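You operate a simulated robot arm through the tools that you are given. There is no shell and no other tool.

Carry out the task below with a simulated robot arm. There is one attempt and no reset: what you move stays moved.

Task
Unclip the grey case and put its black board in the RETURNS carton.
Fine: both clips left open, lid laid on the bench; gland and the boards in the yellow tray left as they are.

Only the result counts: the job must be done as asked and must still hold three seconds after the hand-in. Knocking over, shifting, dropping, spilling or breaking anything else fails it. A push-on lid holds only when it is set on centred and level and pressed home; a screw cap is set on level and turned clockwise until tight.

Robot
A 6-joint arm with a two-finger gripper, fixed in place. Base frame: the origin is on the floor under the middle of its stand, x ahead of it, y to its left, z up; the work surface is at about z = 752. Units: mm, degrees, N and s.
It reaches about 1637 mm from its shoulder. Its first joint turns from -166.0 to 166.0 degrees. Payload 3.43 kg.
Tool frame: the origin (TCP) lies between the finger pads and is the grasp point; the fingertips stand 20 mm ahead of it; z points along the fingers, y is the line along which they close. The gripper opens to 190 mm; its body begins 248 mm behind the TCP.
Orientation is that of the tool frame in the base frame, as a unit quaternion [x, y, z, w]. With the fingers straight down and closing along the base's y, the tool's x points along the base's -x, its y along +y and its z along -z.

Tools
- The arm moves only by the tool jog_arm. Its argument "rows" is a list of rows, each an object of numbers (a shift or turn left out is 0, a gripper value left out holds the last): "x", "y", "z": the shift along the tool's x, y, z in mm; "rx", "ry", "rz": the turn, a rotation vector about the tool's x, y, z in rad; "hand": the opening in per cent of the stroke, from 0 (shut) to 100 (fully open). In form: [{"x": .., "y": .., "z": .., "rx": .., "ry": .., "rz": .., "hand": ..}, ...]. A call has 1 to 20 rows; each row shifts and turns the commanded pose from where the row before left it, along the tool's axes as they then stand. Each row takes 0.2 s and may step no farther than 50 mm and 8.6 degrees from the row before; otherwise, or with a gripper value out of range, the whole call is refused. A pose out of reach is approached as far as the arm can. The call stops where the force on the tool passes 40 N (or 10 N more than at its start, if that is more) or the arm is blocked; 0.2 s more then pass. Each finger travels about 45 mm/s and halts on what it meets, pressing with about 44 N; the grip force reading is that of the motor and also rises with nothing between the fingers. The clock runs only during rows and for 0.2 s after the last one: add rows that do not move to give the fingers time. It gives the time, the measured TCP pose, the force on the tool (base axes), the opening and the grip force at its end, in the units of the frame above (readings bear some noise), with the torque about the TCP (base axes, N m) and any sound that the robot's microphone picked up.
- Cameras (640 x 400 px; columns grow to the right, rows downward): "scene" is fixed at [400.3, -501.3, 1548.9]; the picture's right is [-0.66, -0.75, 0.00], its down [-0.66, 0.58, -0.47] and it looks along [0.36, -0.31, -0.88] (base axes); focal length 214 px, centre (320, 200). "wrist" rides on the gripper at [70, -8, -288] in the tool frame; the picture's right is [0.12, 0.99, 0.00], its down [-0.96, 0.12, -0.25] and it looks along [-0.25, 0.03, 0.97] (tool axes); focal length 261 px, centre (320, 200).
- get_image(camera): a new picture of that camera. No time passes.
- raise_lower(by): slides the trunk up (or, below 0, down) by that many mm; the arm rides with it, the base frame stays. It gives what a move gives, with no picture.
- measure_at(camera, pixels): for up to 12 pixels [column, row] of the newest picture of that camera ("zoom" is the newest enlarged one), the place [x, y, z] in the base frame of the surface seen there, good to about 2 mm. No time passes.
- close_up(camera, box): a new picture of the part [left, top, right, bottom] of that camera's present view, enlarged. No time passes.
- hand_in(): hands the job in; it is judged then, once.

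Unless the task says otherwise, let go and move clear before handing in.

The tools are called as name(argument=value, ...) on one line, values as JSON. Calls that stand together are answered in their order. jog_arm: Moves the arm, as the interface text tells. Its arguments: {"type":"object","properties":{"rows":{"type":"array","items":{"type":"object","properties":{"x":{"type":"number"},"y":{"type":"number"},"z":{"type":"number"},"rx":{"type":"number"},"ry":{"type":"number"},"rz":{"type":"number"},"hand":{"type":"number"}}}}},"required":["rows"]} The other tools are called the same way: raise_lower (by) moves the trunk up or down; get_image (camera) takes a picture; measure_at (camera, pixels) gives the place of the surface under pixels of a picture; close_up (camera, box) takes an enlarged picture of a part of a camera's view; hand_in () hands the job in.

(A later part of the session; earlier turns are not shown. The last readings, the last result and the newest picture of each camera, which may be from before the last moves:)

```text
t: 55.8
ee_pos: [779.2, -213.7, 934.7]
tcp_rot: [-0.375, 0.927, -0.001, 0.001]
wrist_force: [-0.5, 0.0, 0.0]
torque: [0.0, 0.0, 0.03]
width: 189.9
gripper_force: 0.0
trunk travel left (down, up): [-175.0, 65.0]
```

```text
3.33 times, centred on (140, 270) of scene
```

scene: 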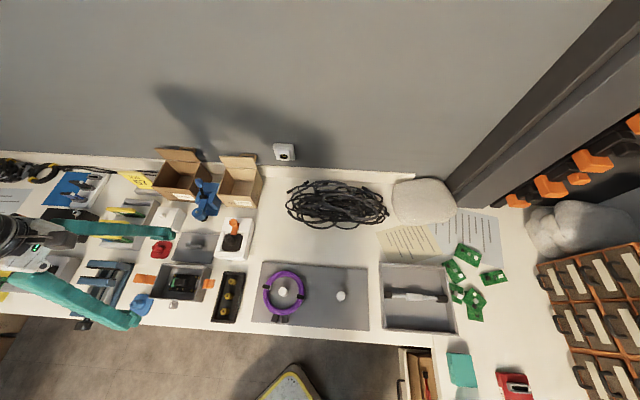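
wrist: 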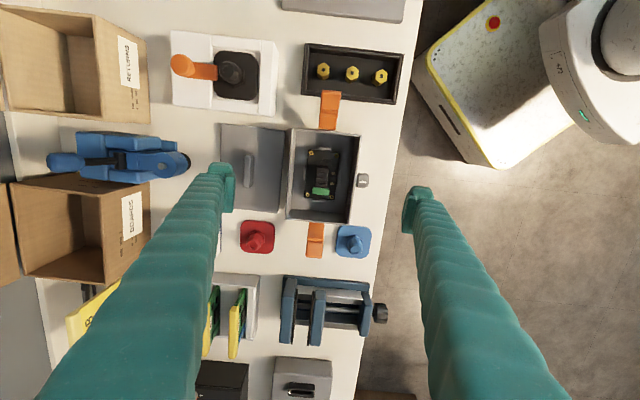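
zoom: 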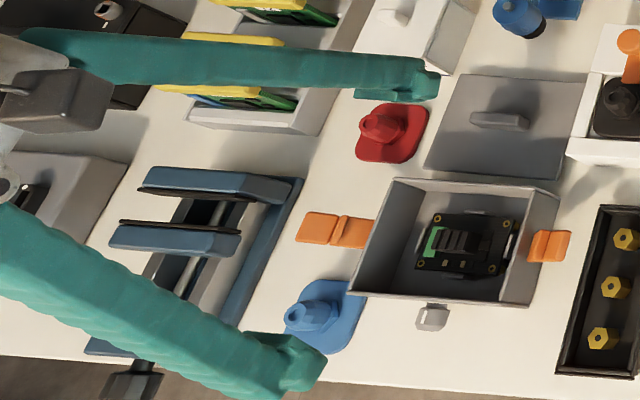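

Board spans u −40…41, v −25…27 at z 774; the tall block is 28×18 mm topping at z 800, green terminal top z 784. I'll gauge fingertip thickness from the scene zoom before choosing the grip axis.

close_up(camera="scene", box=[110, 275, 160, 335])

measure_at(camera="zoom", pixels=[[320, 330], [350, 310], [300, 300], [330, 350], [290, 360], [260, 350], [320, 290], [240, 300], [350, 340], [300, 250], [220, 250], [360, 290]])

close_up(camera="scene", box=[130, 210, 190, 255])

measure_at(camera="zoom", pixels=[[440, 190], [440, 230], [420, 160], [400, 150], [380, 240], [400, 260], [360, 150], [430, 260], [350, 200], [420, 210], [445, 210], [320, 130]])

```text
6.67 times, centred on (135, 305) of scene
```

zoom: 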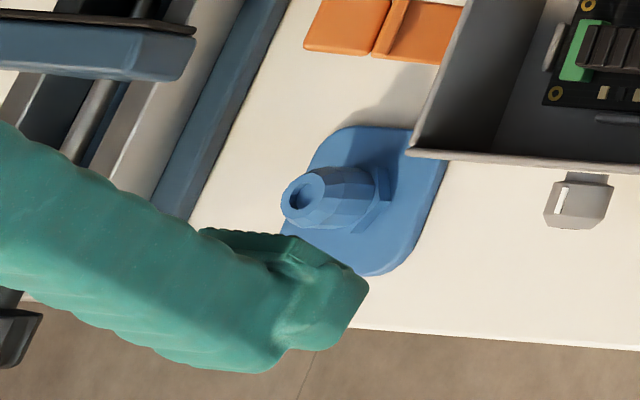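

```text
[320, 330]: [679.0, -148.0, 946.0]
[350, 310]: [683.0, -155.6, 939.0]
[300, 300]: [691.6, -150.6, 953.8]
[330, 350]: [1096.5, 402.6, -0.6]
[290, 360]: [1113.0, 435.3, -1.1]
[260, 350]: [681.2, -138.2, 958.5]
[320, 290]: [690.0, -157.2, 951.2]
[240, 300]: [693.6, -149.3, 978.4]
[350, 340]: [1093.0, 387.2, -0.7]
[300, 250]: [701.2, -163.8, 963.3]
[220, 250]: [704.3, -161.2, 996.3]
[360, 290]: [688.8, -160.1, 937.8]
```

```text
8.89 times, centred on (160, 232) of scene
```

zoom: 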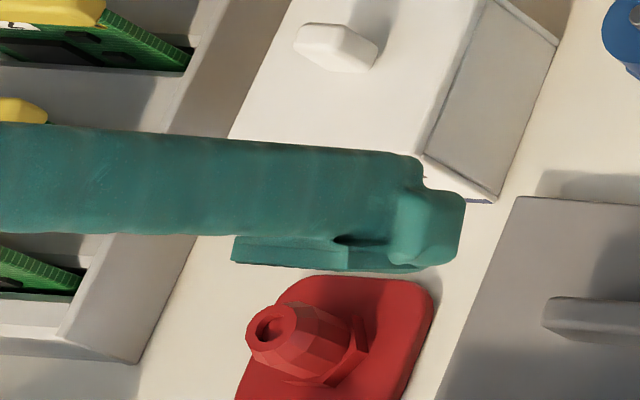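

```text
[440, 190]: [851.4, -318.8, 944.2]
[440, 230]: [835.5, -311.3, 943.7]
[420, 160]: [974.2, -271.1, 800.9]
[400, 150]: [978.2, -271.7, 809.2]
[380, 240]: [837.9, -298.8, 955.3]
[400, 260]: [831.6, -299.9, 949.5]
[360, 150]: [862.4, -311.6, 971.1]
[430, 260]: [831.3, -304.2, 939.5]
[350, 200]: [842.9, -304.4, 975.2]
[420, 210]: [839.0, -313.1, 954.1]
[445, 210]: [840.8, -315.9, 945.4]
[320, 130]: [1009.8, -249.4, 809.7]
```

Fingertips are ~54 mm wide and up to 40 mm thick, so only a grip along the case's long axis fits (outer ±62 vs. walls ±69). Let me measure the RETURNS carton before picking.

close_up(camera="scene", box=[190, 140, 290, 220])

measure_at(camera="zoom", pixels=[[170, 80], [345, 90], [150, 210], [310, 210], [250, 160], [260, 200], [185, 150], [340, 150], [235, 290], [365, 195], [175, 250], [310, 325]])

```text
5.00 times, centred on (240, 180) of scene
```

zoom: 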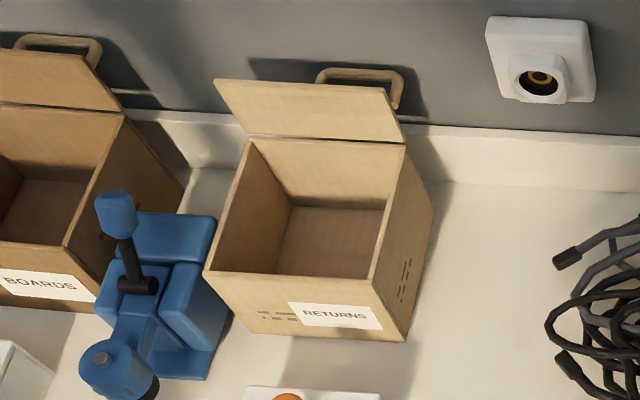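

```text
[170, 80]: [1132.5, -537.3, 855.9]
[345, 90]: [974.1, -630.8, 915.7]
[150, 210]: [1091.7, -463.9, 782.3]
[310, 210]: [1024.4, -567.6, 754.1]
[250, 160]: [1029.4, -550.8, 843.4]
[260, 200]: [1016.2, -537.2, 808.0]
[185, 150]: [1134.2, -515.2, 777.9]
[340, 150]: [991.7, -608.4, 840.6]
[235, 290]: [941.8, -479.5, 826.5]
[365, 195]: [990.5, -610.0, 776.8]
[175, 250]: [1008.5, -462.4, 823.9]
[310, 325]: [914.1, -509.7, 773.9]
```

Now measuring the carton's rim corners and inner walls.

measure_at(camera="zoom", pixels=[[247, 142], [404, 150], [372, 280], [208, 273], [290, 276], [250, 145], [400, 147], [225, 245], [385, 230], [300, 250], [340, 255], [320, 112]])

measure_at(camera="zoom", pixels=[[235, 210], [265, 240], [285, 230], [350, 260], [370, 240], [218, 82], [400, 100], [400, 138], [330, 143], [210, 265], [375, 270], [360, 330]])

```text
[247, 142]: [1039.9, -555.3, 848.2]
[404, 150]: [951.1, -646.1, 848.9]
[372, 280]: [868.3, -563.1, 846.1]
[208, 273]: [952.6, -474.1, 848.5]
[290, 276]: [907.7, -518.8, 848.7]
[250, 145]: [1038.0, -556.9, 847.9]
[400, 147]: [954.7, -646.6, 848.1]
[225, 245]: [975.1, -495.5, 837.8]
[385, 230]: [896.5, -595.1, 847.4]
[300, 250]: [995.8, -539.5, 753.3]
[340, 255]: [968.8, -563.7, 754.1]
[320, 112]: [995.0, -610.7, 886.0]
```

```text
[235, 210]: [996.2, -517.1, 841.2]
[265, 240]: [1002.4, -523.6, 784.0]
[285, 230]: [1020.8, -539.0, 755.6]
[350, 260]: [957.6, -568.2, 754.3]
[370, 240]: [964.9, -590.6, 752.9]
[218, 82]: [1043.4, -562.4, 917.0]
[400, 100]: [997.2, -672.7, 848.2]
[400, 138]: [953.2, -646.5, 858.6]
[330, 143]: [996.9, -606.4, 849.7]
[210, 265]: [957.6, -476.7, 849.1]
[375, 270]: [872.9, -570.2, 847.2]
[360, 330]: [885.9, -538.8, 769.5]
```

Carton inner opening is ~116 mm square, rim z≈848, floor z≈754, centre ≈(953,-560). Now rotate the gripper 90° so the fingers close along the long axis, and profile the finger's outer face in the scene view.

jog_arm(rows=[{"rz": 0.1309, "hand": 60}, {"rz": 0.1309}, {"rz": 0.1309}, {"rz": 0.1309}, {"rz": 0.1309}, {"rz": 0.1309}, {"rz": 0.1309}, {"rz": 0.1309}, {"rz": 0.1309}, {"rz": 0.1309}, {"rz": 0.1309}, {"rz": 0.1309}, {}])

get_image(camera="wrist")

close_up(camera="scene", box=[150, 235, 230, 295])

```text
t: 58.6
ee_pos: [779.1, -213.8, 935.4]
tcp_rot: [0.39, 0.921, -0.001, 0.001]
wrist_force: [0.0, 0.3, 0.3]
torque: [0.0, 0.02, 0.01]
width: 114.0
gripper_force: 0.1
trunk travel left (down, up): [-175.0, 65.0]
```

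```text
taken
```

wrist: 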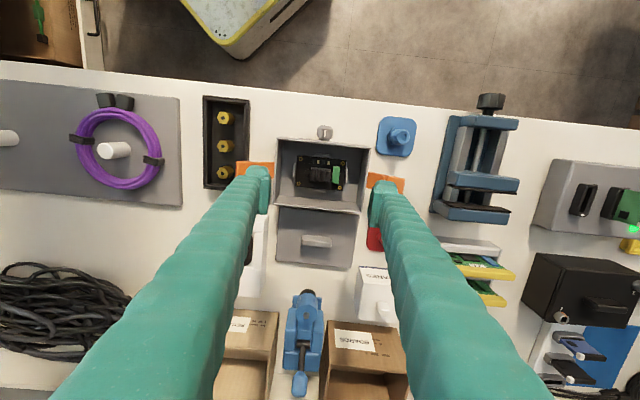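

```text
6.67 times, centred on (190, 265) of scene
```

zoom: 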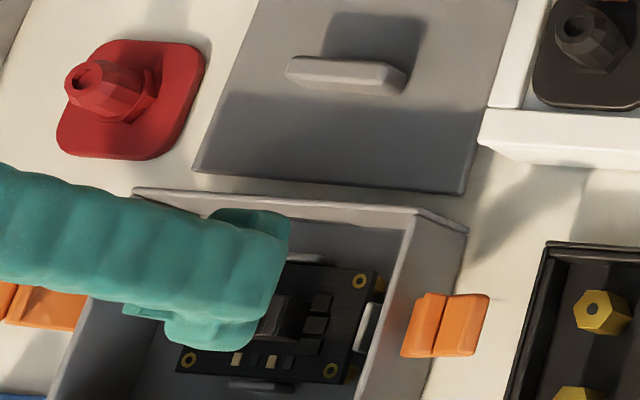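

Measuring points along the visible finger end and sides.

measure_at(camera="zoom", pixels=[[282, 245], [276, 270], [270, 290], [262, 310], [255, 330], [240, 345], [220, 347], [180, 335], [288, 225], [270, 212], [230, 215], [250, 280]])

measure_at(camera="wrist", pixels=[[258, 168], [264, 170], [268, 178], [266, 195], [264, 210], [250, 175], [384, 182], [376, 190], [372, 205], [372, 222], [392, 190], [260, 200]])

```text
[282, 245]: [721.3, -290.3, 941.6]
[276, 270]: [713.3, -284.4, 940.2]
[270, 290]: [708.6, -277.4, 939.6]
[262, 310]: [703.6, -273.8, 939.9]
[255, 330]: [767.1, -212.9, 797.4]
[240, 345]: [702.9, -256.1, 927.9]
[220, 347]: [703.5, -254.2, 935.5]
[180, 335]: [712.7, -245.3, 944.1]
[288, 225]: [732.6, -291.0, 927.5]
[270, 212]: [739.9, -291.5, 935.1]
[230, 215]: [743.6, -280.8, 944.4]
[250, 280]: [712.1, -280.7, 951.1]
```

```text
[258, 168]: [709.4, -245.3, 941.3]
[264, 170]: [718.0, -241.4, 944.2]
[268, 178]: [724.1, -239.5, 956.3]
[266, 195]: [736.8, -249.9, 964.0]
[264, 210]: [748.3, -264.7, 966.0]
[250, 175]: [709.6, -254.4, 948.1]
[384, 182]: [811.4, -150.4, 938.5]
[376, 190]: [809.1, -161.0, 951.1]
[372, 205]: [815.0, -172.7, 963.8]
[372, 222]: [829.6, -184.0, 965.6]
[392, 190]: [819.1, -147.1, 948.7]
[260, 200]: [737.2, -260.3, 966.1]
```

At ~25 mm above the tip the finger is ~38 mm thick. Checking how it thickens higher up, since it must enter the carton.

measure_at(camera="zoom", pixels=[[200, 270], [150, 260], [100, 250], [50, 240], [10, 230], [200, 230], [100, 210], [150, 300], [60, 290], [240, 240], [220, 300], [20, 200]])

```text
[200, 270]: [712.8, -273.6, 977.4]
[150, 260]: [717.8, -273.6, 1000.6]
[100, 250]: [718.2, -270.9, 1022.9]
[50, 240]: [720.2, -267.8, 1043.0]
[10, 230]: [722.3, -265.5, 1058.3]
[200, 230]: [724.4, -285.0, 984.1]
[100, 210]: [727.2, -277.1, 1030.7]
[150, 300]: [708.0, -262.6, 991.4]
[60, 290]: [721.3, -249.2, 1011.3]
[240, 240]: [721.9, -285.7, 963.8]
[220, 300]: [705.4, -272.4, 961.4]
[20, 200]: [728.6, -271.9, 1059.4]
```

The fingers are widest at the tips (~38 mm) and narrow above, so they'll fit. I'll set the opening to 44 mm, centre on the block, and lower to just above the rim to check alignment.

jog_arm(rows=[{"x": 1.4, "y": -2.6, "hand": 23.2}, {}, {}, {}, {}, {}, {"z": 40}, {"z": 40}, {"z": 14}, {}])

close_up(camera="wrist", box=[240, 120, 400, 230])

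close_up(camera="scene", box=[140, 245, 220, 305])

```text
t: 60.8
ee_pos: [778.9, -216.7, 840.5]
tcp_rot: [0.39, 0.921, -0.001, 0.002]
wrist_force: [-0.6, -1.0, -1.1]
torque: [0.01, 0.0, 0.02]
width: 44.1
gripper_force: 0.1
trunk travel left (down, up): [-175.0, 65.0]
```

```text
3.64 times, centred on (320, 175) of wrist
```

zoom: 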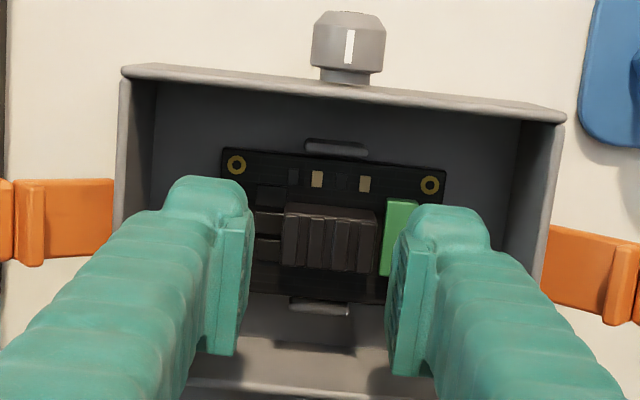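

```text
6.67 times, centred on (180, 275) of scene
```

zoom: 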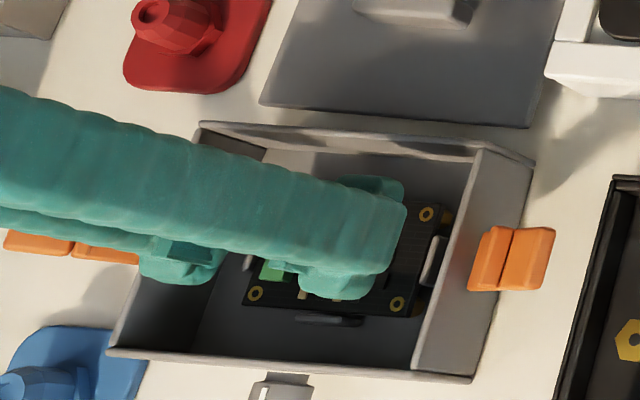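

Block (zoom (330,240)) sits between the pads and fingers are inside the walls. Lowering slowly to tip z≈787.

jog_arm(rows=[{"z": 8}, {"z": 8}, {"z": 6}, {"z": 5}, {"z": 4}, {}])

close_up(camera="wrist", box=[240, 120, 400, 230])

close_up(camera="scene", box=[140, 245, 220, 305])

```text
t: 62.2
ee_pos: [776.6, -216.4, 810.4]
tcp_rot: [0.39, 0.921, 0.0, 0.002]
wrist_force: [-0.6, -1.2, -0.3]
torque: [0.01, 0.0, -0.03]
width: 44.2
gripper_force: 0.0
trunk travel left (down, up): [-175.0, 65.0]
```

```text
3.64 times, centred on (320, 175) of wrist
```

zoom: 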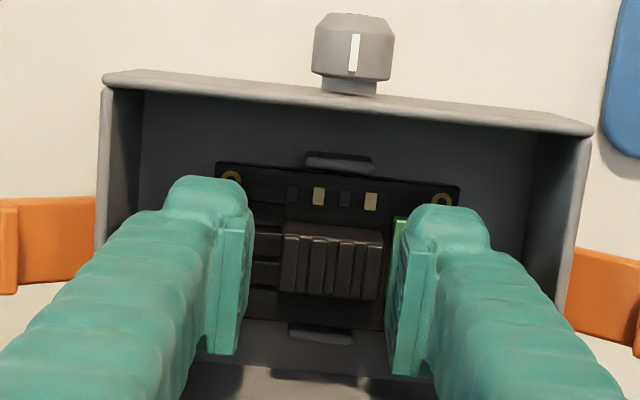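

```text
6.67 times, centred on (180, 275) of scene
```

zoom: 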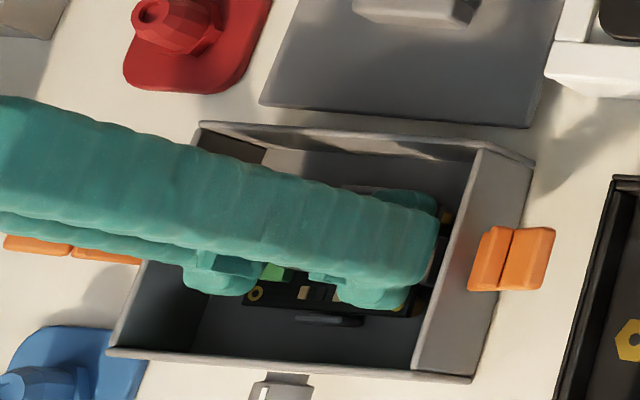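

Tip at z≈790, no contact. Lower 3 mm more and close gently on the block.

jog_arm(rows=[{"z": 1.5}, {"z": 1.5}, {}, {"hand": 20}, {"hand": 17}, {"hand": 15}, {"hand": 13}, {"hand": 10}, {"hand": 5}, {"hand": 0}, {}])

close_up(camera="wrist", box=[240, 120, 400, 230])

close_up(camera="scene", box=[140, 245, 220, 305])

```text
t: 63.8
ee_pos: [779.4, -216.4, 816.2]
tcp_rot: [0.39, 0.921, 0.001, 0.008]
wrist_force: [-4.3, 3.4, 56.1]
torque: [0.34, 0.31, 0.0]
width: 18.0
gripper_force: 10.2
trunk travel left (down, up): [-175.0, 65.0]
stopped in row 8: the force on the tool passed its limit at 46 N (the readings are from after the stop); the commanded pose is now the measured one
```

```text
3.64 times, centred on (320, 175) of wrist
```

zoom: 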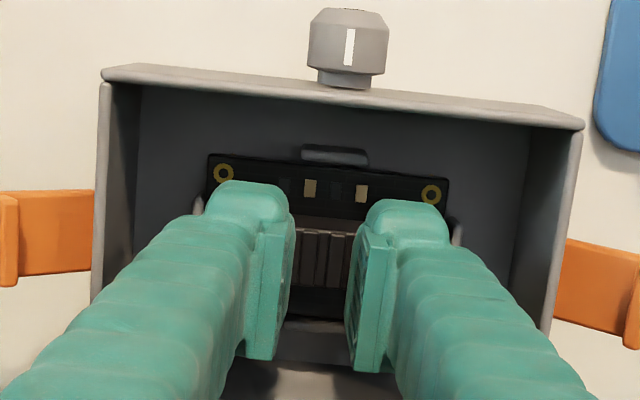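

```text
6.67 times, centred on (180, 275) of scene
```

zoom: 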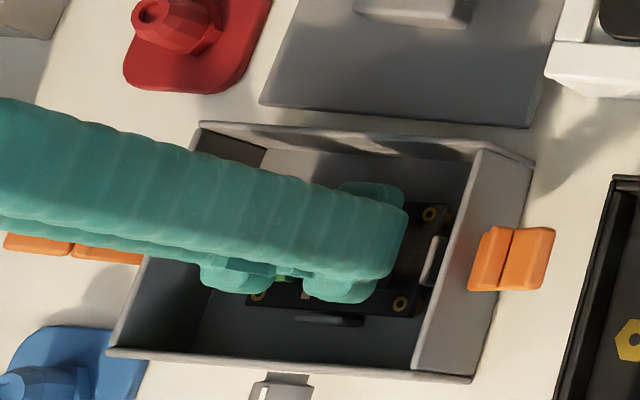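

The fingers rode up over the block (width 18 mm, 56 N upward) instead of gripping its ends. I'll lift straight up right away and inspect.

jog_arm(rows=[{"z": -6, "hand": 8}, {"z": -10}, {"z": -20}, {"z": -30}, {"z": -30}, {}])

get_image(camera="wrist")

close_up(camera="wrist", box=[260, 120, 380, 220])

close_up(camera="scene", box=[140, 245, 220, 305])

```text
t: 65.2
ee_pos: [777.5, -215.0, 906.6]
tcp_rot: [0.39, 0.921, -0.001, 0.004]
wrist_force: [-0.2, 0.0, 1.2]
torque: [0.02, 0.0, 0.0]
width: 15.1
gripper_force: 0.0
trunk travel left (down, up): [-175.0, 65.0]
```

```text
taken
```

wrist: 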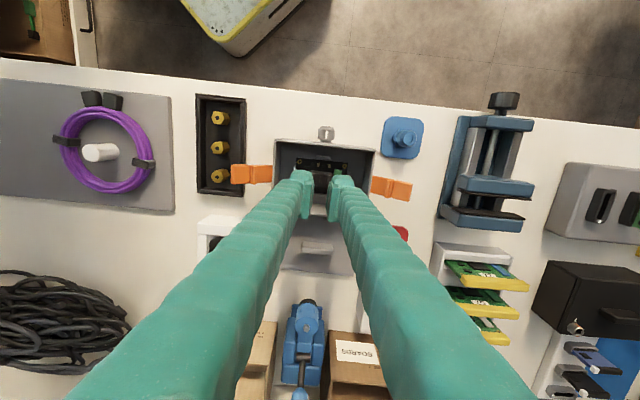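

```text
4.00 times, centred on (320, 170) of wrist
```

zoom: 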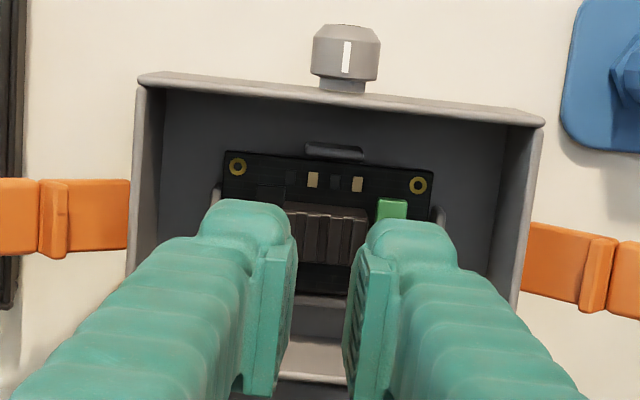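

```text
6.67 times, centred on (180, 275) of scene
```

zoom: 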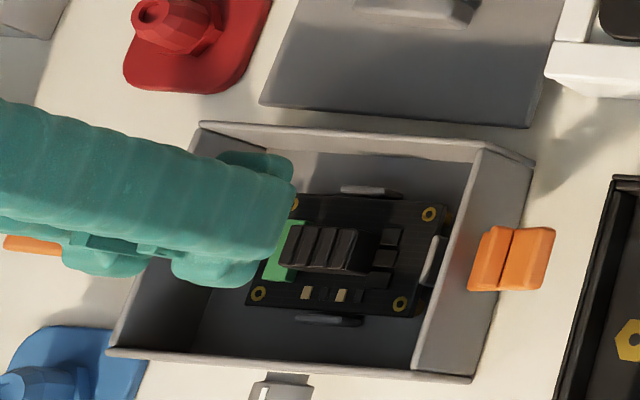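

The board is still seated and looks intact. I need the true shape of the block: moving the gripper aside and up, then zooming in.

jog_arm(rows=[{"z": -30, "hand": 100}, {"z": -30}, {"x": 30}, {"x": 30}, {}, {}, {}, {}, {}, {}])

get_image(camera="wrist")

close_up(camera="scene", box=[155, 265, 210, 305])

measure_at(camera="zoom", pixels=[[270, 160], [300, 165], [330, 165], [360, 170], [380, 180], [390, 190], [380, 210], [365, 230], [355, 215], [300, 215], [265, 205], [230, 195]])

```text
t: 67.4
ee_pos: [734.3, -172.1, 966.1]
tcp_rot: [0.39, 0.921, -0.001, 0.004]
wrist_force: [0.3, -0.2, -0.6]
torque: [0.02, 0.0, 0.0]
width: 189.8
gripper_force: 0.1
trunk travel left (down, up): [-175.0, 65.0]
```

```text
taken
```

wrist: 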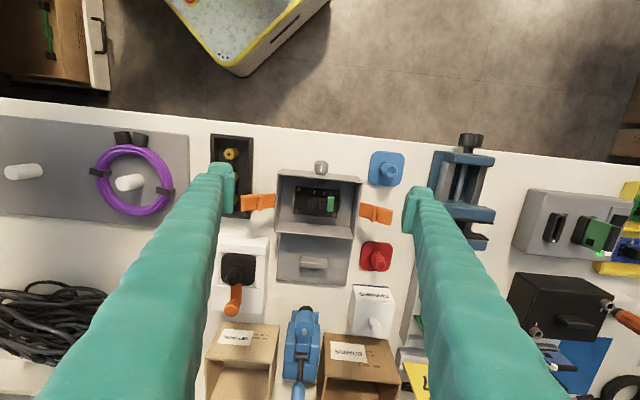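

```text
10.00 times, centred on (182, 285) of scene
```

zoom: 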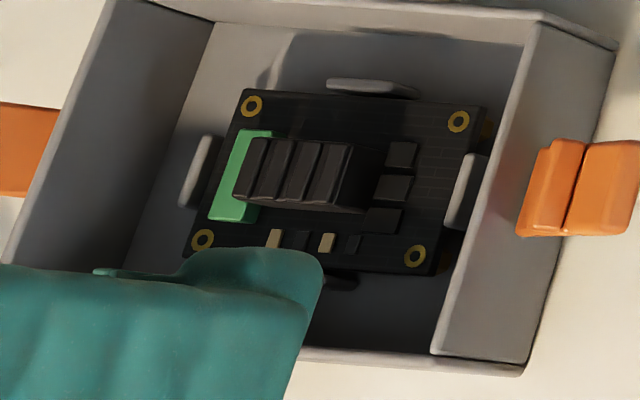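

```text
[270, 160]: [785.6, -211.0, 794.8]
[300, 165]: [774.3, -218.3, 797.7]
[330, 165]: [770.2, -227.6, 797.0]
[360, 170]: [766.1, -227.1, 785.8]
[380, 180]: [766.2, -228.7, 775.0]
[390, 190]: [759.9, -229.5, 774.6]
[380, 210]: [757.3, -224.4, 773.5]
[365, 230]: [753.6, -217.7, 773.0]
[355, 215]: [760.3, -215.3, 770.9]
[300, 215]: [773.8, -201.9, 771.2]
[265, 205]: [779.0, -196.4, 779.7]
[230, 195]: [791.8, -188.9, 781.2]
```

The block is ~30 mm long (u −17…13), top z≈797–800, with the green terminal beside its right end limiting finger depth. Zooming once more from the wrist camera to refine heights.

close_up(camera="wrist", box=[285, 175, 350, 225])

measure_at(camera="zoom", pixels=[[265, 175], [300, 180], [330, 185], [360, 185], [265, 205], [300, 210], [330, 215], [360, 220], [440, 200], [430, 260], [220, 200], [255, 230]])

```text
8.00 times, centred on (318, 200) of wrist
```

zoom: 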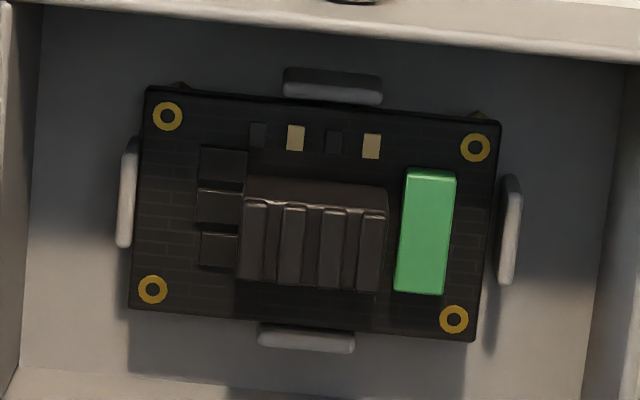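

```text
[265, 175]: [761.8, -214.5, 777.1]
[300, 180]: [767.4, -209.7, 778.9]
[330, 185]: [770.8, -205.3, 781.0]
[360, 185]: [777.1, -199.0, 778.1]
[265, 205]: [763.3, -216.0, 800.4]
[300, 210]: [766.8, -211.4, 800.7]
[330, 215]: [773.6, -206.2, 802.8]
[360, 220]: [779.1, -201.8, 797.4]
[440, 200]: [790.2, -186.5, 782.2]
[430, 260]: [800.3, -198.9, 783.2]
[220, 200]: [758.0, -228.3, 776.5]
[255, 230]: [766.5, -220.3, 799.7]
```

Refined: block top ≈800, terminal top ≈783, so depth is limited on the terminal side. I'll approach with a 5° tilt (terminal-side finger higher, other finger deeper), 40 mm opening, and check alignment above the rim.

jog_arm(rows=[{"x": -30.2, "hand": 21}, {"x": -30.3}, {"rx": -0.087, "ry": 0.008}, {}, {}, {}, {}, {"y": -3.66, "z": 41.84}, {"y": -3.66, "z": 41.84}, {"y": -3.66, "z": 41.84}, {}])

close_up(camera="wrist", box=[240, 120, 400, 230])

close_up(camera="scene", box=[140, 245, 220, 305])

```text
t: 69.8
ee_pos: [776.8, -215.3, 838.8]
tcp_rot: [0.39, 0.92, 0.041, 0.018]
wrist_force: [0.1, -0.7, 0.5]
torque: [0.01, -0.01, -0.02]
width: 39.7
gripper_force: 0.1
trunk travel left (down, up): [-175.0, 65.0]
```

```text
3.64 times, centred on (320, 175) of wrist
```

zoom: 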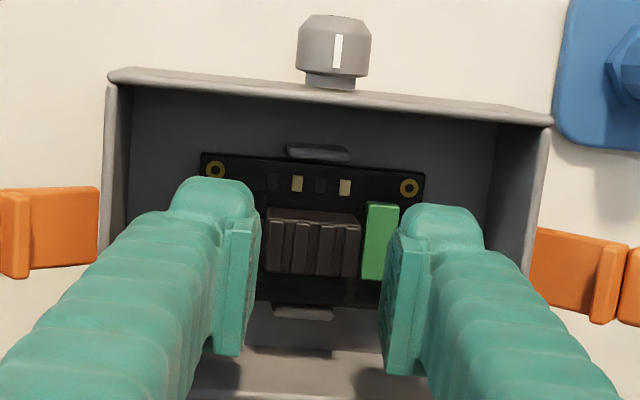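

```text
6.67 times, centred on (180, 275) of scene
```

zoom: 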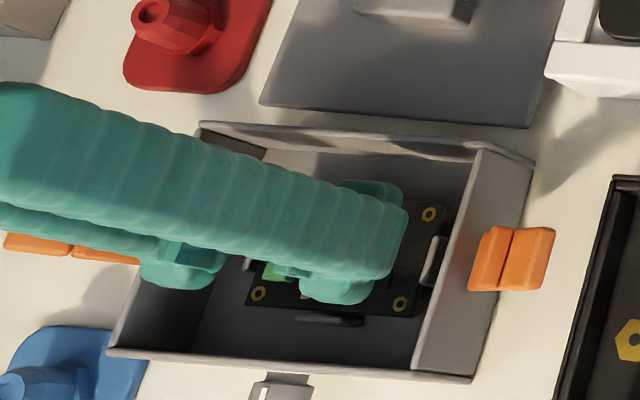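

Tilt is as planned (tool axis leans 5° toward the terminal side). Descending in small steps toward TCP z≈803, watching for touch on the terminal.

jog_arm(rows=[{"y": -0.87, "z": 10}, {"y": -0.7, "z": 8}, {"y": -0.52, "z": 6}, {"y": -0.35, "z": 4}, {}])

close_up(camera="wrist", box=[240, 120, 400, 230])

```text
t: 71.0
ee_pos: [778.3, -214.8, 811.7]
tcp_rot: [0.389, 0.92, 0.041, 0.018]
wrist_force: [0.9, -0.1, 0.9]
torque: [-0.01, -0.01, 0.02]
width: 39.8
gripper_force: 0.0
trunk travel left (down, up): [-175.0, 65.0]
```

```text
3.64 times, centred on (320, 175) of wrist
```

zoom: 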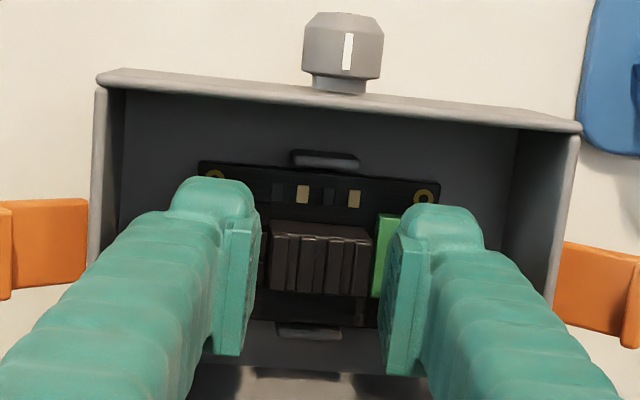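

Block is centred between the pads (zoom 258–383). Going down further in 2 mm steps.

jog_arm(rows=[{"y": -0.17, "z": 2}, {"y": -0.17, "z": 2}, {"y": -0.17, "z": 2}, {}])

```text
t: 72.0
ee_pos: [777.3, -216.4, 805.7]
tcp_rot: [0.389, 0.92, 0.042, 0.018]
wrist_force: [0.4, -0.6, -0.7]
torque: [-0.03, 0.05, 0.01]
width: 40.0
gripper_force: 0.0
trunk travel left (down, up): [-175.0, 65.0]
```

jog_arm(rows=[{"y": -0.13, "z": 1.5}, {"y": -0.13, "z": 1.5}, {}])

close_up(camera="wrist", box=[240, 120, 400, 230])

```text
t: 72.8
ee_pos: [776.9, -215.4, 803.0]
tcp_rot: [0.389, 0.92, 0.041, 0.017]
wrist_force: [-0.4, -1.0, -0.1]
torque: [0.0, -0.01, -0.01]
width: 39.9
gripper_force: 0.0
trunk travel left (down, up): [-175.0, 65.0]
```

```text
3.64 times, centred on (320, 175) of wrist
```

zoom: 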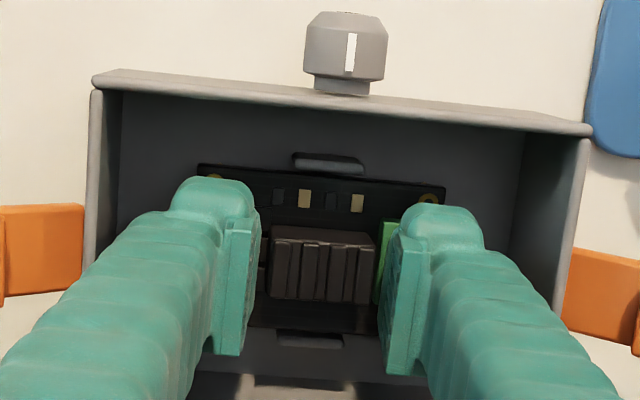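

No contact yet at TCP z=803. Another 2 mm, 1 mm at a time.

jog_arm(rows=[{"y": -0.09, "z": 1}, {"y": -0.09, "z": 1}, {}])

```text
t: 73.6
ee_pos: [777.2, -215.4, 801.8]
tcp_rot: [0.388, 0.92, 0.04, 0.018]
wrist_force: [-0.2, 0.1, -0.8]
torque: [-0.03, -0.03, 0.04]
width: 39.9
gripper_force: 0.0
trunk travel left (down, up): [-175.0, 65.0]
```

jog_arm(rows=[{"y": -0.09, "z": 1}, {}])

jog_arm(rows=[{"y": -0.09, "z": 1}, {}])

```text
t: 74.2
ee_pos: [776.4, -214.5, 800.9]
tcp_rot: [0.388, 0.92, 0.041, 0.017]
wrist_force: [-0.8, -0.5, -0.9]
torque: [0.02, 0.0, 0.0]
width: 40.0
gripper_force: 0.0
trunk travel left (down, up): [-175.0, 65.0]
```

```text
t: 74.8
ee_pos: [777.4, -216.0, 799.8]
tcp_rot: [0.389, 0.92, 0.042, 0.017]
wrist_force: [0.6, -0.2, -0.7]
torque: [0.01, -0.02, 0.05]
width: 40.0
gripper_force: 0.1
trunk travel left (down, up): [-175.0, 65.0]
```

Still free at 799.8 — more depth is available than nominal. Continuing 1 mm at a time until light touch.

jog_arm(rows=[{"y": -0.09, "z": 1}, {}])

jog_arm(rows=[{"y": -0.09, "z": 1}, {}])

```text
t: 75.4
ee_pos: [776.8, -215.1, 798.4]
tcp_rot: [0.388, 0.92, 0.041, 0.018]
wrist_force: [0.5, 0.5, 0.0]
torque: [-0.05, 0.03, -0.01]
width: 40.2
gripper_force: 0.0
trunk travel left (down, up): [-175.0, 65.0]
```

```text
t: 76.0
ee_pos: [777.3, -216.1, 797.5]
tcp_rot: [0.389, 0.92, 0.042, 0.018]
wrist_force: [0.6, -0.2, -0.8]
torque: [-0.02, 0.0, -0.03]
width: 40.0
gripper_force: 0.1
trunk travel left (down, up): [-175.0, 65.0]
```

Still free at 797.5. Taking a look before closing.

close_up(camera="wrist", box=[260, 130, 380, 220])

close_up(camera="scene", box=[150, 255, 210, 305])

```text
4.44 times, centred on (320, 175) of wrist
```

zoom: 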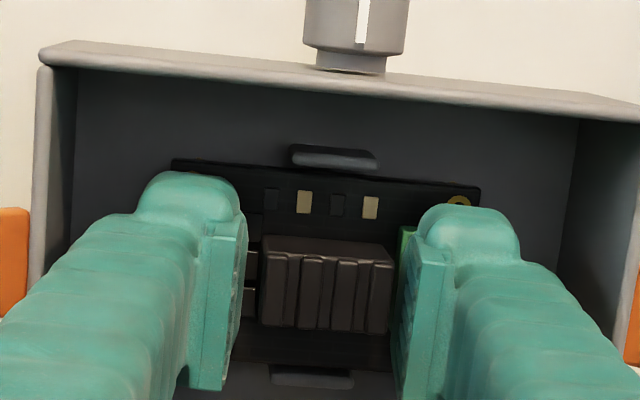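

```text
8.00 times, centred on (180, 280) of scene
```

zoom: 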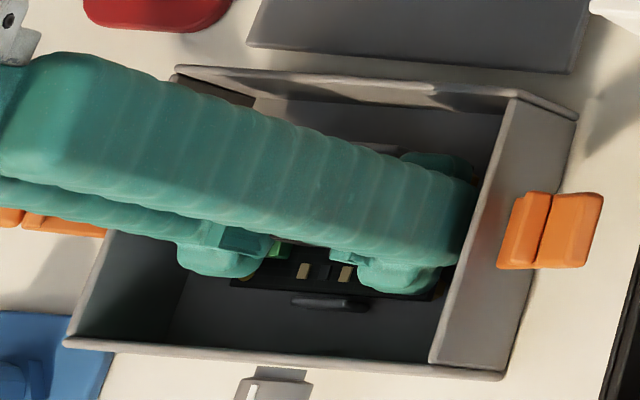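

The block is slightly nearer the right pad; shifting 1.5 mm that way, then closing in stages while watching force.

jog_arm(rows=[{"y": 1.5}, {"hand": 18}, {"hand": 16}, {"hand": 15}, {"hand": 14}, {}])

close_up(camera="wrist", box=[260, 130, 380, 220])

```text
t: 77.4
ee_pos: [779.0, -214.4, 797.9]
tcp_rot: [0.39, 0.92, 0.041, 0.017]
wrist_force: [0.1, -0.5, 0.1]
torque: [0.02, 0.02, 0.02]
width: 32.5
gripper_force: 44.3
trunk travel left (down, up): [-175.0, 65.0]
```

```text
4.44 times, centred on (320, 175) of wrist
```

zoom: 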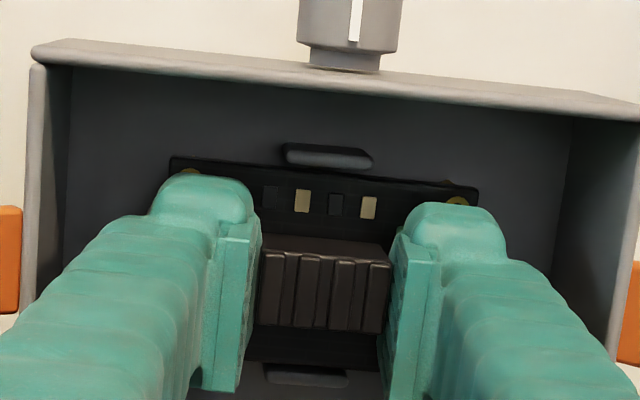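

The block is gripped at 32.5 mm with 44 N and no ride-up. Lifting straight up slowly.

jog_arm(rows=[{"hand": 10}, {"y": 0.26, "z": -3}, {"y": 0.35, "z": -4}, {"y": 0.44, "z": -5}, {"y": 0.52, "z": -6}, {}])

close_up(camera="wrist", box=[240, 120, 400, 230])

close_up(camera="scene", box=[150, 255, 210, 305])

```text
t: 78.8
ee_pos: [779.9, -214.6, 814.8]
tcp_rot: [0.389, 0.92, 0.041, 0.018]
wrist_force: [-0.5, 0.5, -1.2]
torque: [0.01, 0.01, 0.01]
width: 32.8
gripper_force: 43.7
trunk travel left (down, up): [-175.0, 65.0]
```

```text
3.64 times, centred on (320, 175) of wrist
```

zoom: 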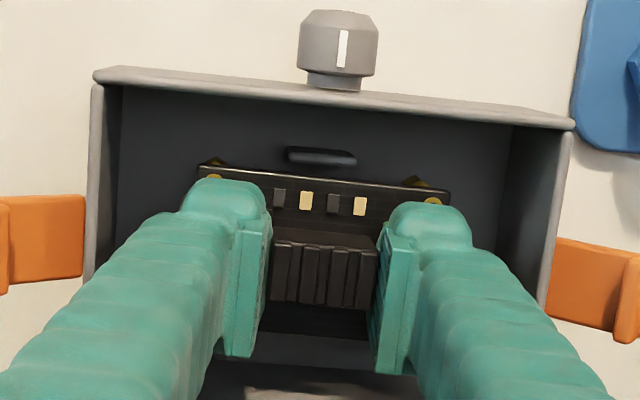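

```text
8.00 times, centred on (180, 280) of scene
```

zoom: 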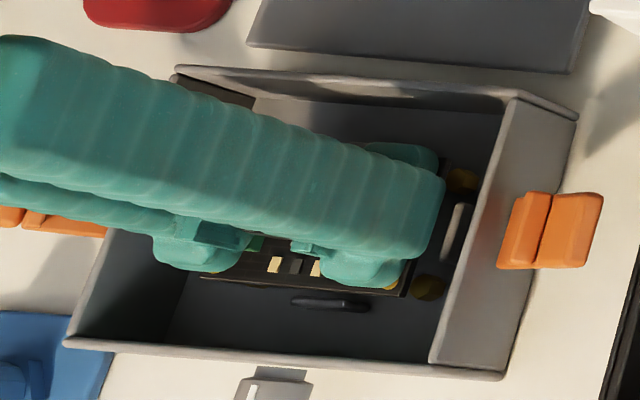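

The board comes up with the grip and the brass standoffs remain in the case. Raising it well clear.

jog_arm(rows=[{"y": 0.87, "z": -10}, {"y": 1.7, "z": -20}, {"y": 3.0, "z": -35}, {"y": 3.4, "z": -39}, {"y": 3.4, "z": -39}, {"y": 3.4, "z": -39}, {}])

get_image(camera="wrist")

get_image(camera="scene")

```text
t: 80.4
ee_pos: [778.7, -215.4, 1000.5]
tcp_rot: [0.39, 0.92, 0.041, 0.018]
wrist_force: [0.5, 0.2, -0.4]
torque: [-0.01, 0.03, -0.02]
width: 32.5
gripper_force: 44.1
trunk travel left (down, up): [-175.0, 65.0]
```

```text
taken
```

wrist: 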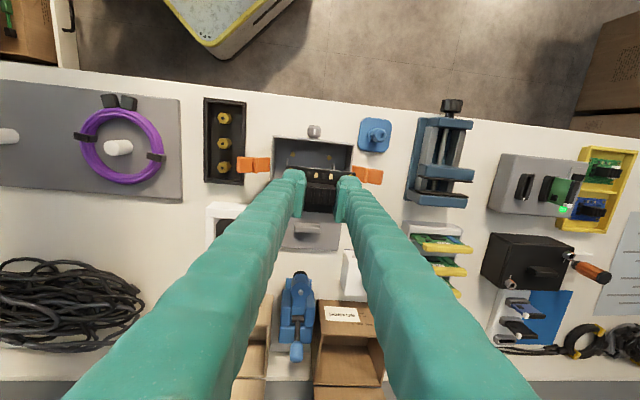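

```text
taken
```

scene: 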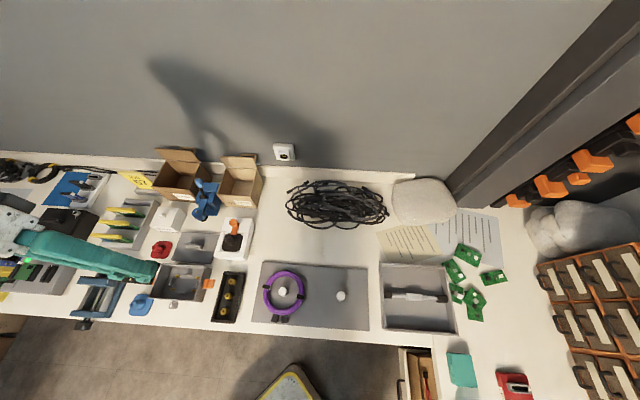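

Board is held securely and both clips remain open. Measuring the crane's and flap's heights before crossing over to RETURNS.

measure_at(camera="scene", pixels=[[206, 182], [208, 186], [202, 187], [210, 210], [240, 157], [226, 160], [180, 152], [250, 175], [236, 228]])

close_up(camera="wrist", box=[260, 140, 380, 240])

```text
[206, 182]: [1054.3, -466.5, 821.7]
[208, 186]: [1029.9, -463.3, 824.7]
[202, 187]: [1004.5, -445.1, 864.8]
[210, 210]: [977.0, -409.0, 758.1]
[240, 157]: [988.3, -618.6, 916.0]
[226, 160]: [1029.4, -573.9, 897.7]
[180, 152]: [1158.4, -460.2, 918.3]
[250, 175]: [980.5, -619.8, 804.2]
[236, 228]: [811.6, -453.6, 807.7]
```

```text
4.00 times, centred on (320, 190) of wrist
```

zoom: 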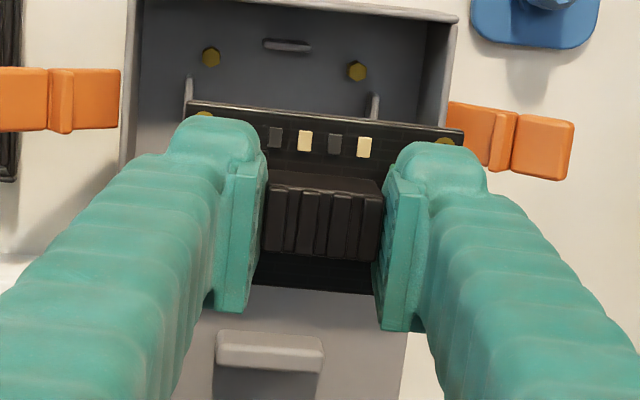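

All obstacles are below z≈920. Levelling the tool, turning it 45° to the carton's sides, and moving over the RETURNS carton at z=1000.

jog_arm(rows=[{"rx": 0.087}, {"rz": -0.1181}, {"rz": -0.1181}, {"rz": -0.1181}, {"rz": -0.1181}, {"rz": -0.1181}, {"rz": -0.1181}, {"rz": -0.1184}, {"x": -18.4, "y": -38.7}, {"x": -18.4, "y": -38.7}, {"x": -18.4, "y": -38.7}, {"x": -18.4, "y": -38.7}, {"x": -18.4, "y": -38.7}, {"x": -18.4, "y": -38.7}, {"x": -18.4, "y": -38.7}, {"x": -18.4, "y": -38.7}, {"x": -18.4, "y": -38.7}, {}])

get_image(camera="wrist")

get_image(camera="scene")

```text
t: 84.2
ee_pos: [951.8, -560.4, 998.0]
tcp_rot: [-0.015, 1.0, 0.001, 0.0]
wrist_force: [1.3, 0.5, -1.0]
torque: [0.02, 0.04, 0.0]
width: 32.6
gripper_force: 43.3
trunk travel left (down, up): [-175.0, 65.0]
```

```text
taken
```

wrist: 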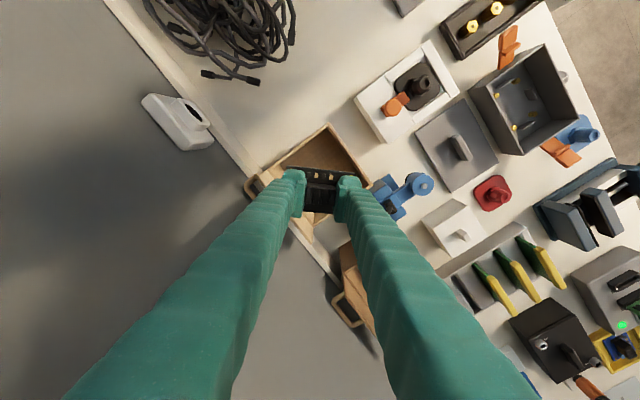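

```text
taken
```

scene: 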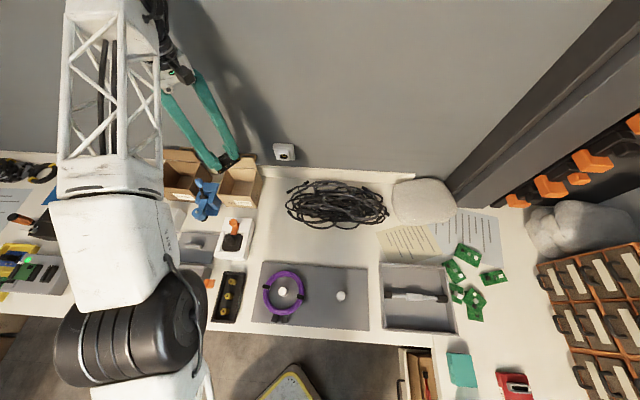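

The board hangs over the RETURNS carton, at 45° to its sides. Zooming to refine the carton centre relative to the board.

close_up(camera="wrist", box=[235, 115, 395, 255])

measure_at(camera="zoom", pixels=[[355, 38], [270, 110], [215, 148], [455, 150], [410, 90], [350, 60], [345, 110], [330, 290], [250, 115], [420, 105], [320, 260], [180, 130]])

close_up(camera="scene", box=[180, 130, 290, 220])

measure_at(camera="zoom", pixels=[[460, 120], [455, 150], [415, 285], [410, 270], [250, 260], [240, 250], [320, 265], [440, 200], [350, 230], [390, 240], [250, 150], [270, 140]])

```text
2.86 times, centred on (315, 185) of wrist
```

zoom: 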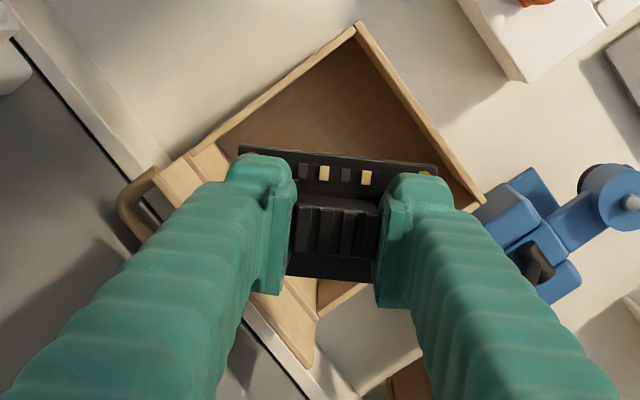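

```text
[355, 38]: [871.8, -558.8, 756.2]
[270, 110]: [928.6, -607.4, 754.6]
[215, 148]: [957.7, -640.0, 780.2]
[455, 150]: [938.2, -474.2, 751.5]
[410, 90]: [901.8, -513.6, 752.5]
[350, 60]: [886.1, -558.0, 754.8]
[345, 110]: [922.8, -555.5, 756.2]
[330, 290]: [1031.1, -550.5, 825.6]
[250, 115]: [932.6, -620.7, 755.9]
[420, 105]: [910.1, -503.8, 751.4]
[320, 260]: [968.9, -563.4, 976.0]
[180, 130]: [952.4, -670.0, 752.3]
```

```text
4.44 times, centred on (235, 175) of scene
```

zoom: 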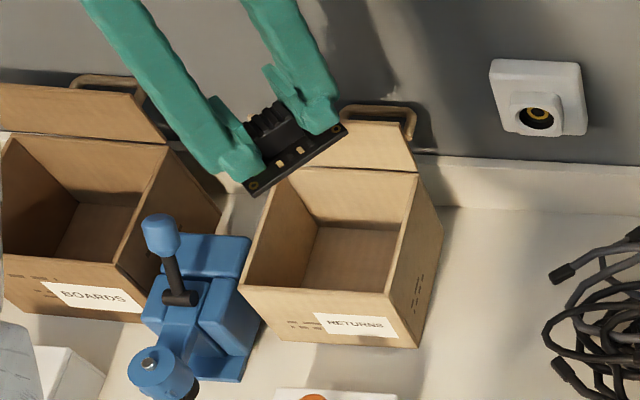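

```text
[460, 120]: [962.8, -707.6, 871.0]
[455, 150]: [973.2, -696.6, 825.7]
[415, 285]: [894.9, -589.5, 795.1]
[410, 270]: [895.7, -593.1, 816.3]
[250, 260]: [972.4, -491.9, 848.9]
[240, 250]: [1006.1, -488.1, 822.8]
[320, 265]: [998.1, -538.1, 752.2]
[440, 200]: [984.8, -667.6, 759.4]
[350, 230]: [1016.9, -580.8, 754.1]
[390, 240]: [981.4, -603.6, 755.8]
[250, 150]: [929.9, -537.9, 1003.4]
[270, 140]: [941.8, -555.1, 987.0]
```

Measuring rim points in a tighter wrist zoom to get the exact carton centre.

close_up(camera="wrist", box=[275, 115, 415, 215])

measure_at(camera="zoom", pixels=[[222, 40], [232, 55], [260, 90], [290, 130], [330, 185], [365, 230], [380, 260], [200, 60], [150, 100], [110, 130], [215, 62], [265, 115]])

```text
4.00 times, centred on (345, 165) of wrist
```

zoom: 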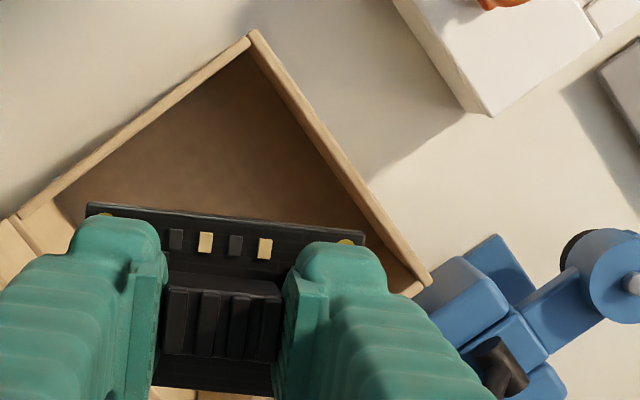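

```text
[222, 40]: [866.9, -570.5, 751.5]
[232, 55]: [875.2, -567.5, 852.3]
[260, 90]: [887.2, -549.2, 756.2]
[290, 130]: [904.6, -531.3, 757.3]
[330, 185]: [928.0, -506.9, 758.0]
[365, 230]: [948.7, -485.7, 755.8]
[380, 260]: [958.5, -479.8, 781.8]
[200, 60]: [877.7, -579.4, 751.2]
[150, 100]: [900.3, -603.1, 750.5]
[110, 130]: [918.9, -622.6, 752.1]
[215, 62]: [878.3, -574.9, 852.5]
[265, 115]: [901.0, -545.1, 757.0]
```

Carton inner centre works out at ≈(952,-560), matching the TCP. Checking the board's level in the grip.

measure_at(camera="zoom", pixels=[[130, 216], [190, 222], [220, 225], [300, 232], [345, 240], [200, 365], [250, 372], [165, 360], [220, 320], [190, 300], [260, 310], [205, 240]])

```text
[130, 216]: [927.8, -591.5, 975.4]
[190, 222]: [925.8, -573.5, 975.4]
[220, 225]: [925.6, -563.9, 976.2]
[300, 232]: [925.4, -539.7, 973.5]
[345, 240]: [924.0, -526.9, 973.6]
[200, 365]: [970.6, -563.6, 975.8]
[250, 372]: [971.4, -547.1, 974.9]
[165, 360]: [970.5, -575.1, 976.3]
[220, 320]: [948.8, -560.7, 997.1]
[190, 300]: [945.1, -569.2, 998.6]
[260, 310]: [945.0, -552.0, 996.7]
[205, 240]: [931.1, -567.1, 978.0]
```

Board is level, 23 mm below the TCP. Lowering: first to just at rim height, checking clearance.

jog_arm(rows=[{"z": 40}, {"z": 40}, {"z": 25}, {}])

close_up(camera="wrist", box=[235, 115, 415, 245])

close_up(camera="scene", box=[180, 130, 290, 220])

```text
t: 85.2
ee_pos: [955.7, -560.6, 893.0]
tcp_rot: [-0.013, 1.0, 0.001, 0.0]
wrist_force: [-0.3, -0.3, -0.2]
torque: [0.03, -0.02, 0.01]
width: 32.5
gripper_force: 44.0
trunk travel left (down, up): [-175.0, 65.0]
```

```text
3.08 times, centred on (325, 180) of wrist
```

zoom: 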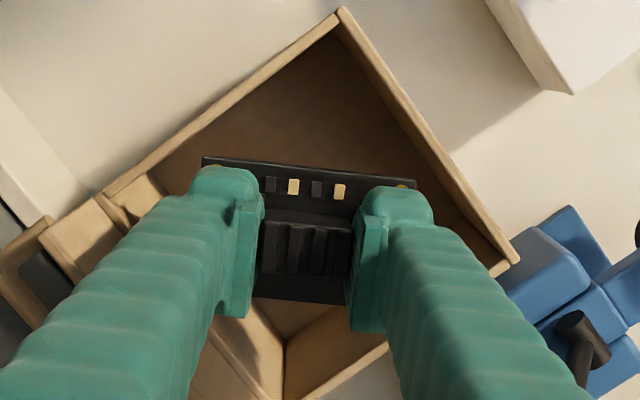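

```text
4.44 times, centred on (235, 175) of scene
```

zoom: 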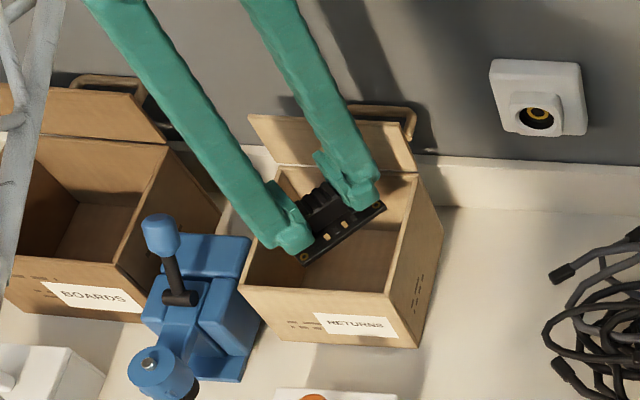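

Board and fingers are centred along the carton's diagonal with clearance. Continuing down.

jog_arm(rows=[{"z": 25}, {"z": 25}, {"z": 20}, {"z": 10}, {"z": 6}, {}])

close_up(camera="wrist", box=[235, 115, 415, 245])

close_up(camera="scene", box=[180, 130, 290, 220])

```text
t: 86.6
ee_pos: [954.2, -560.0, 806.6]
tcp_rot: [-0.013, 1.0, 0.001, 0.0]
wrist_force: [0.4, 0.0, 0.1]
torque: [-0.01, 0.04, -0.02]
width: 32.7
gripper_force: 43.9
trunk travel left (down, up): [-175.0, 65.0]
```

```text
3.08 times, centred on (325, 180) of wrist
```

zoom: 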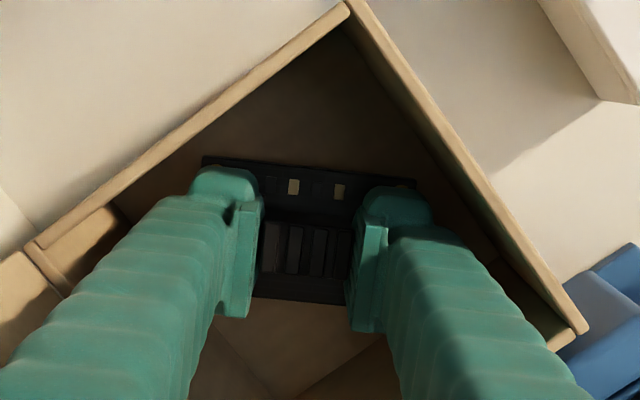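

```text
4.44 times, centred on (235, 175) of scene
```

zoom: 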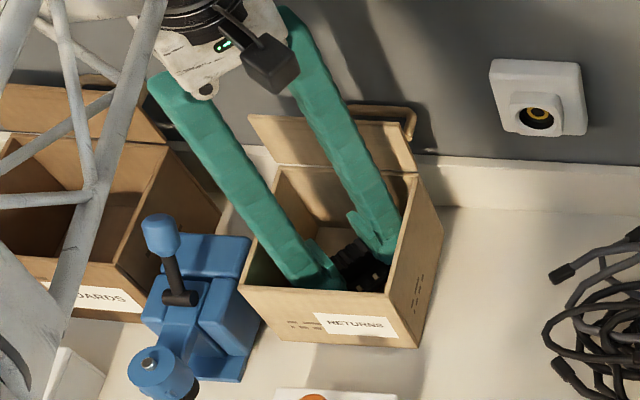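

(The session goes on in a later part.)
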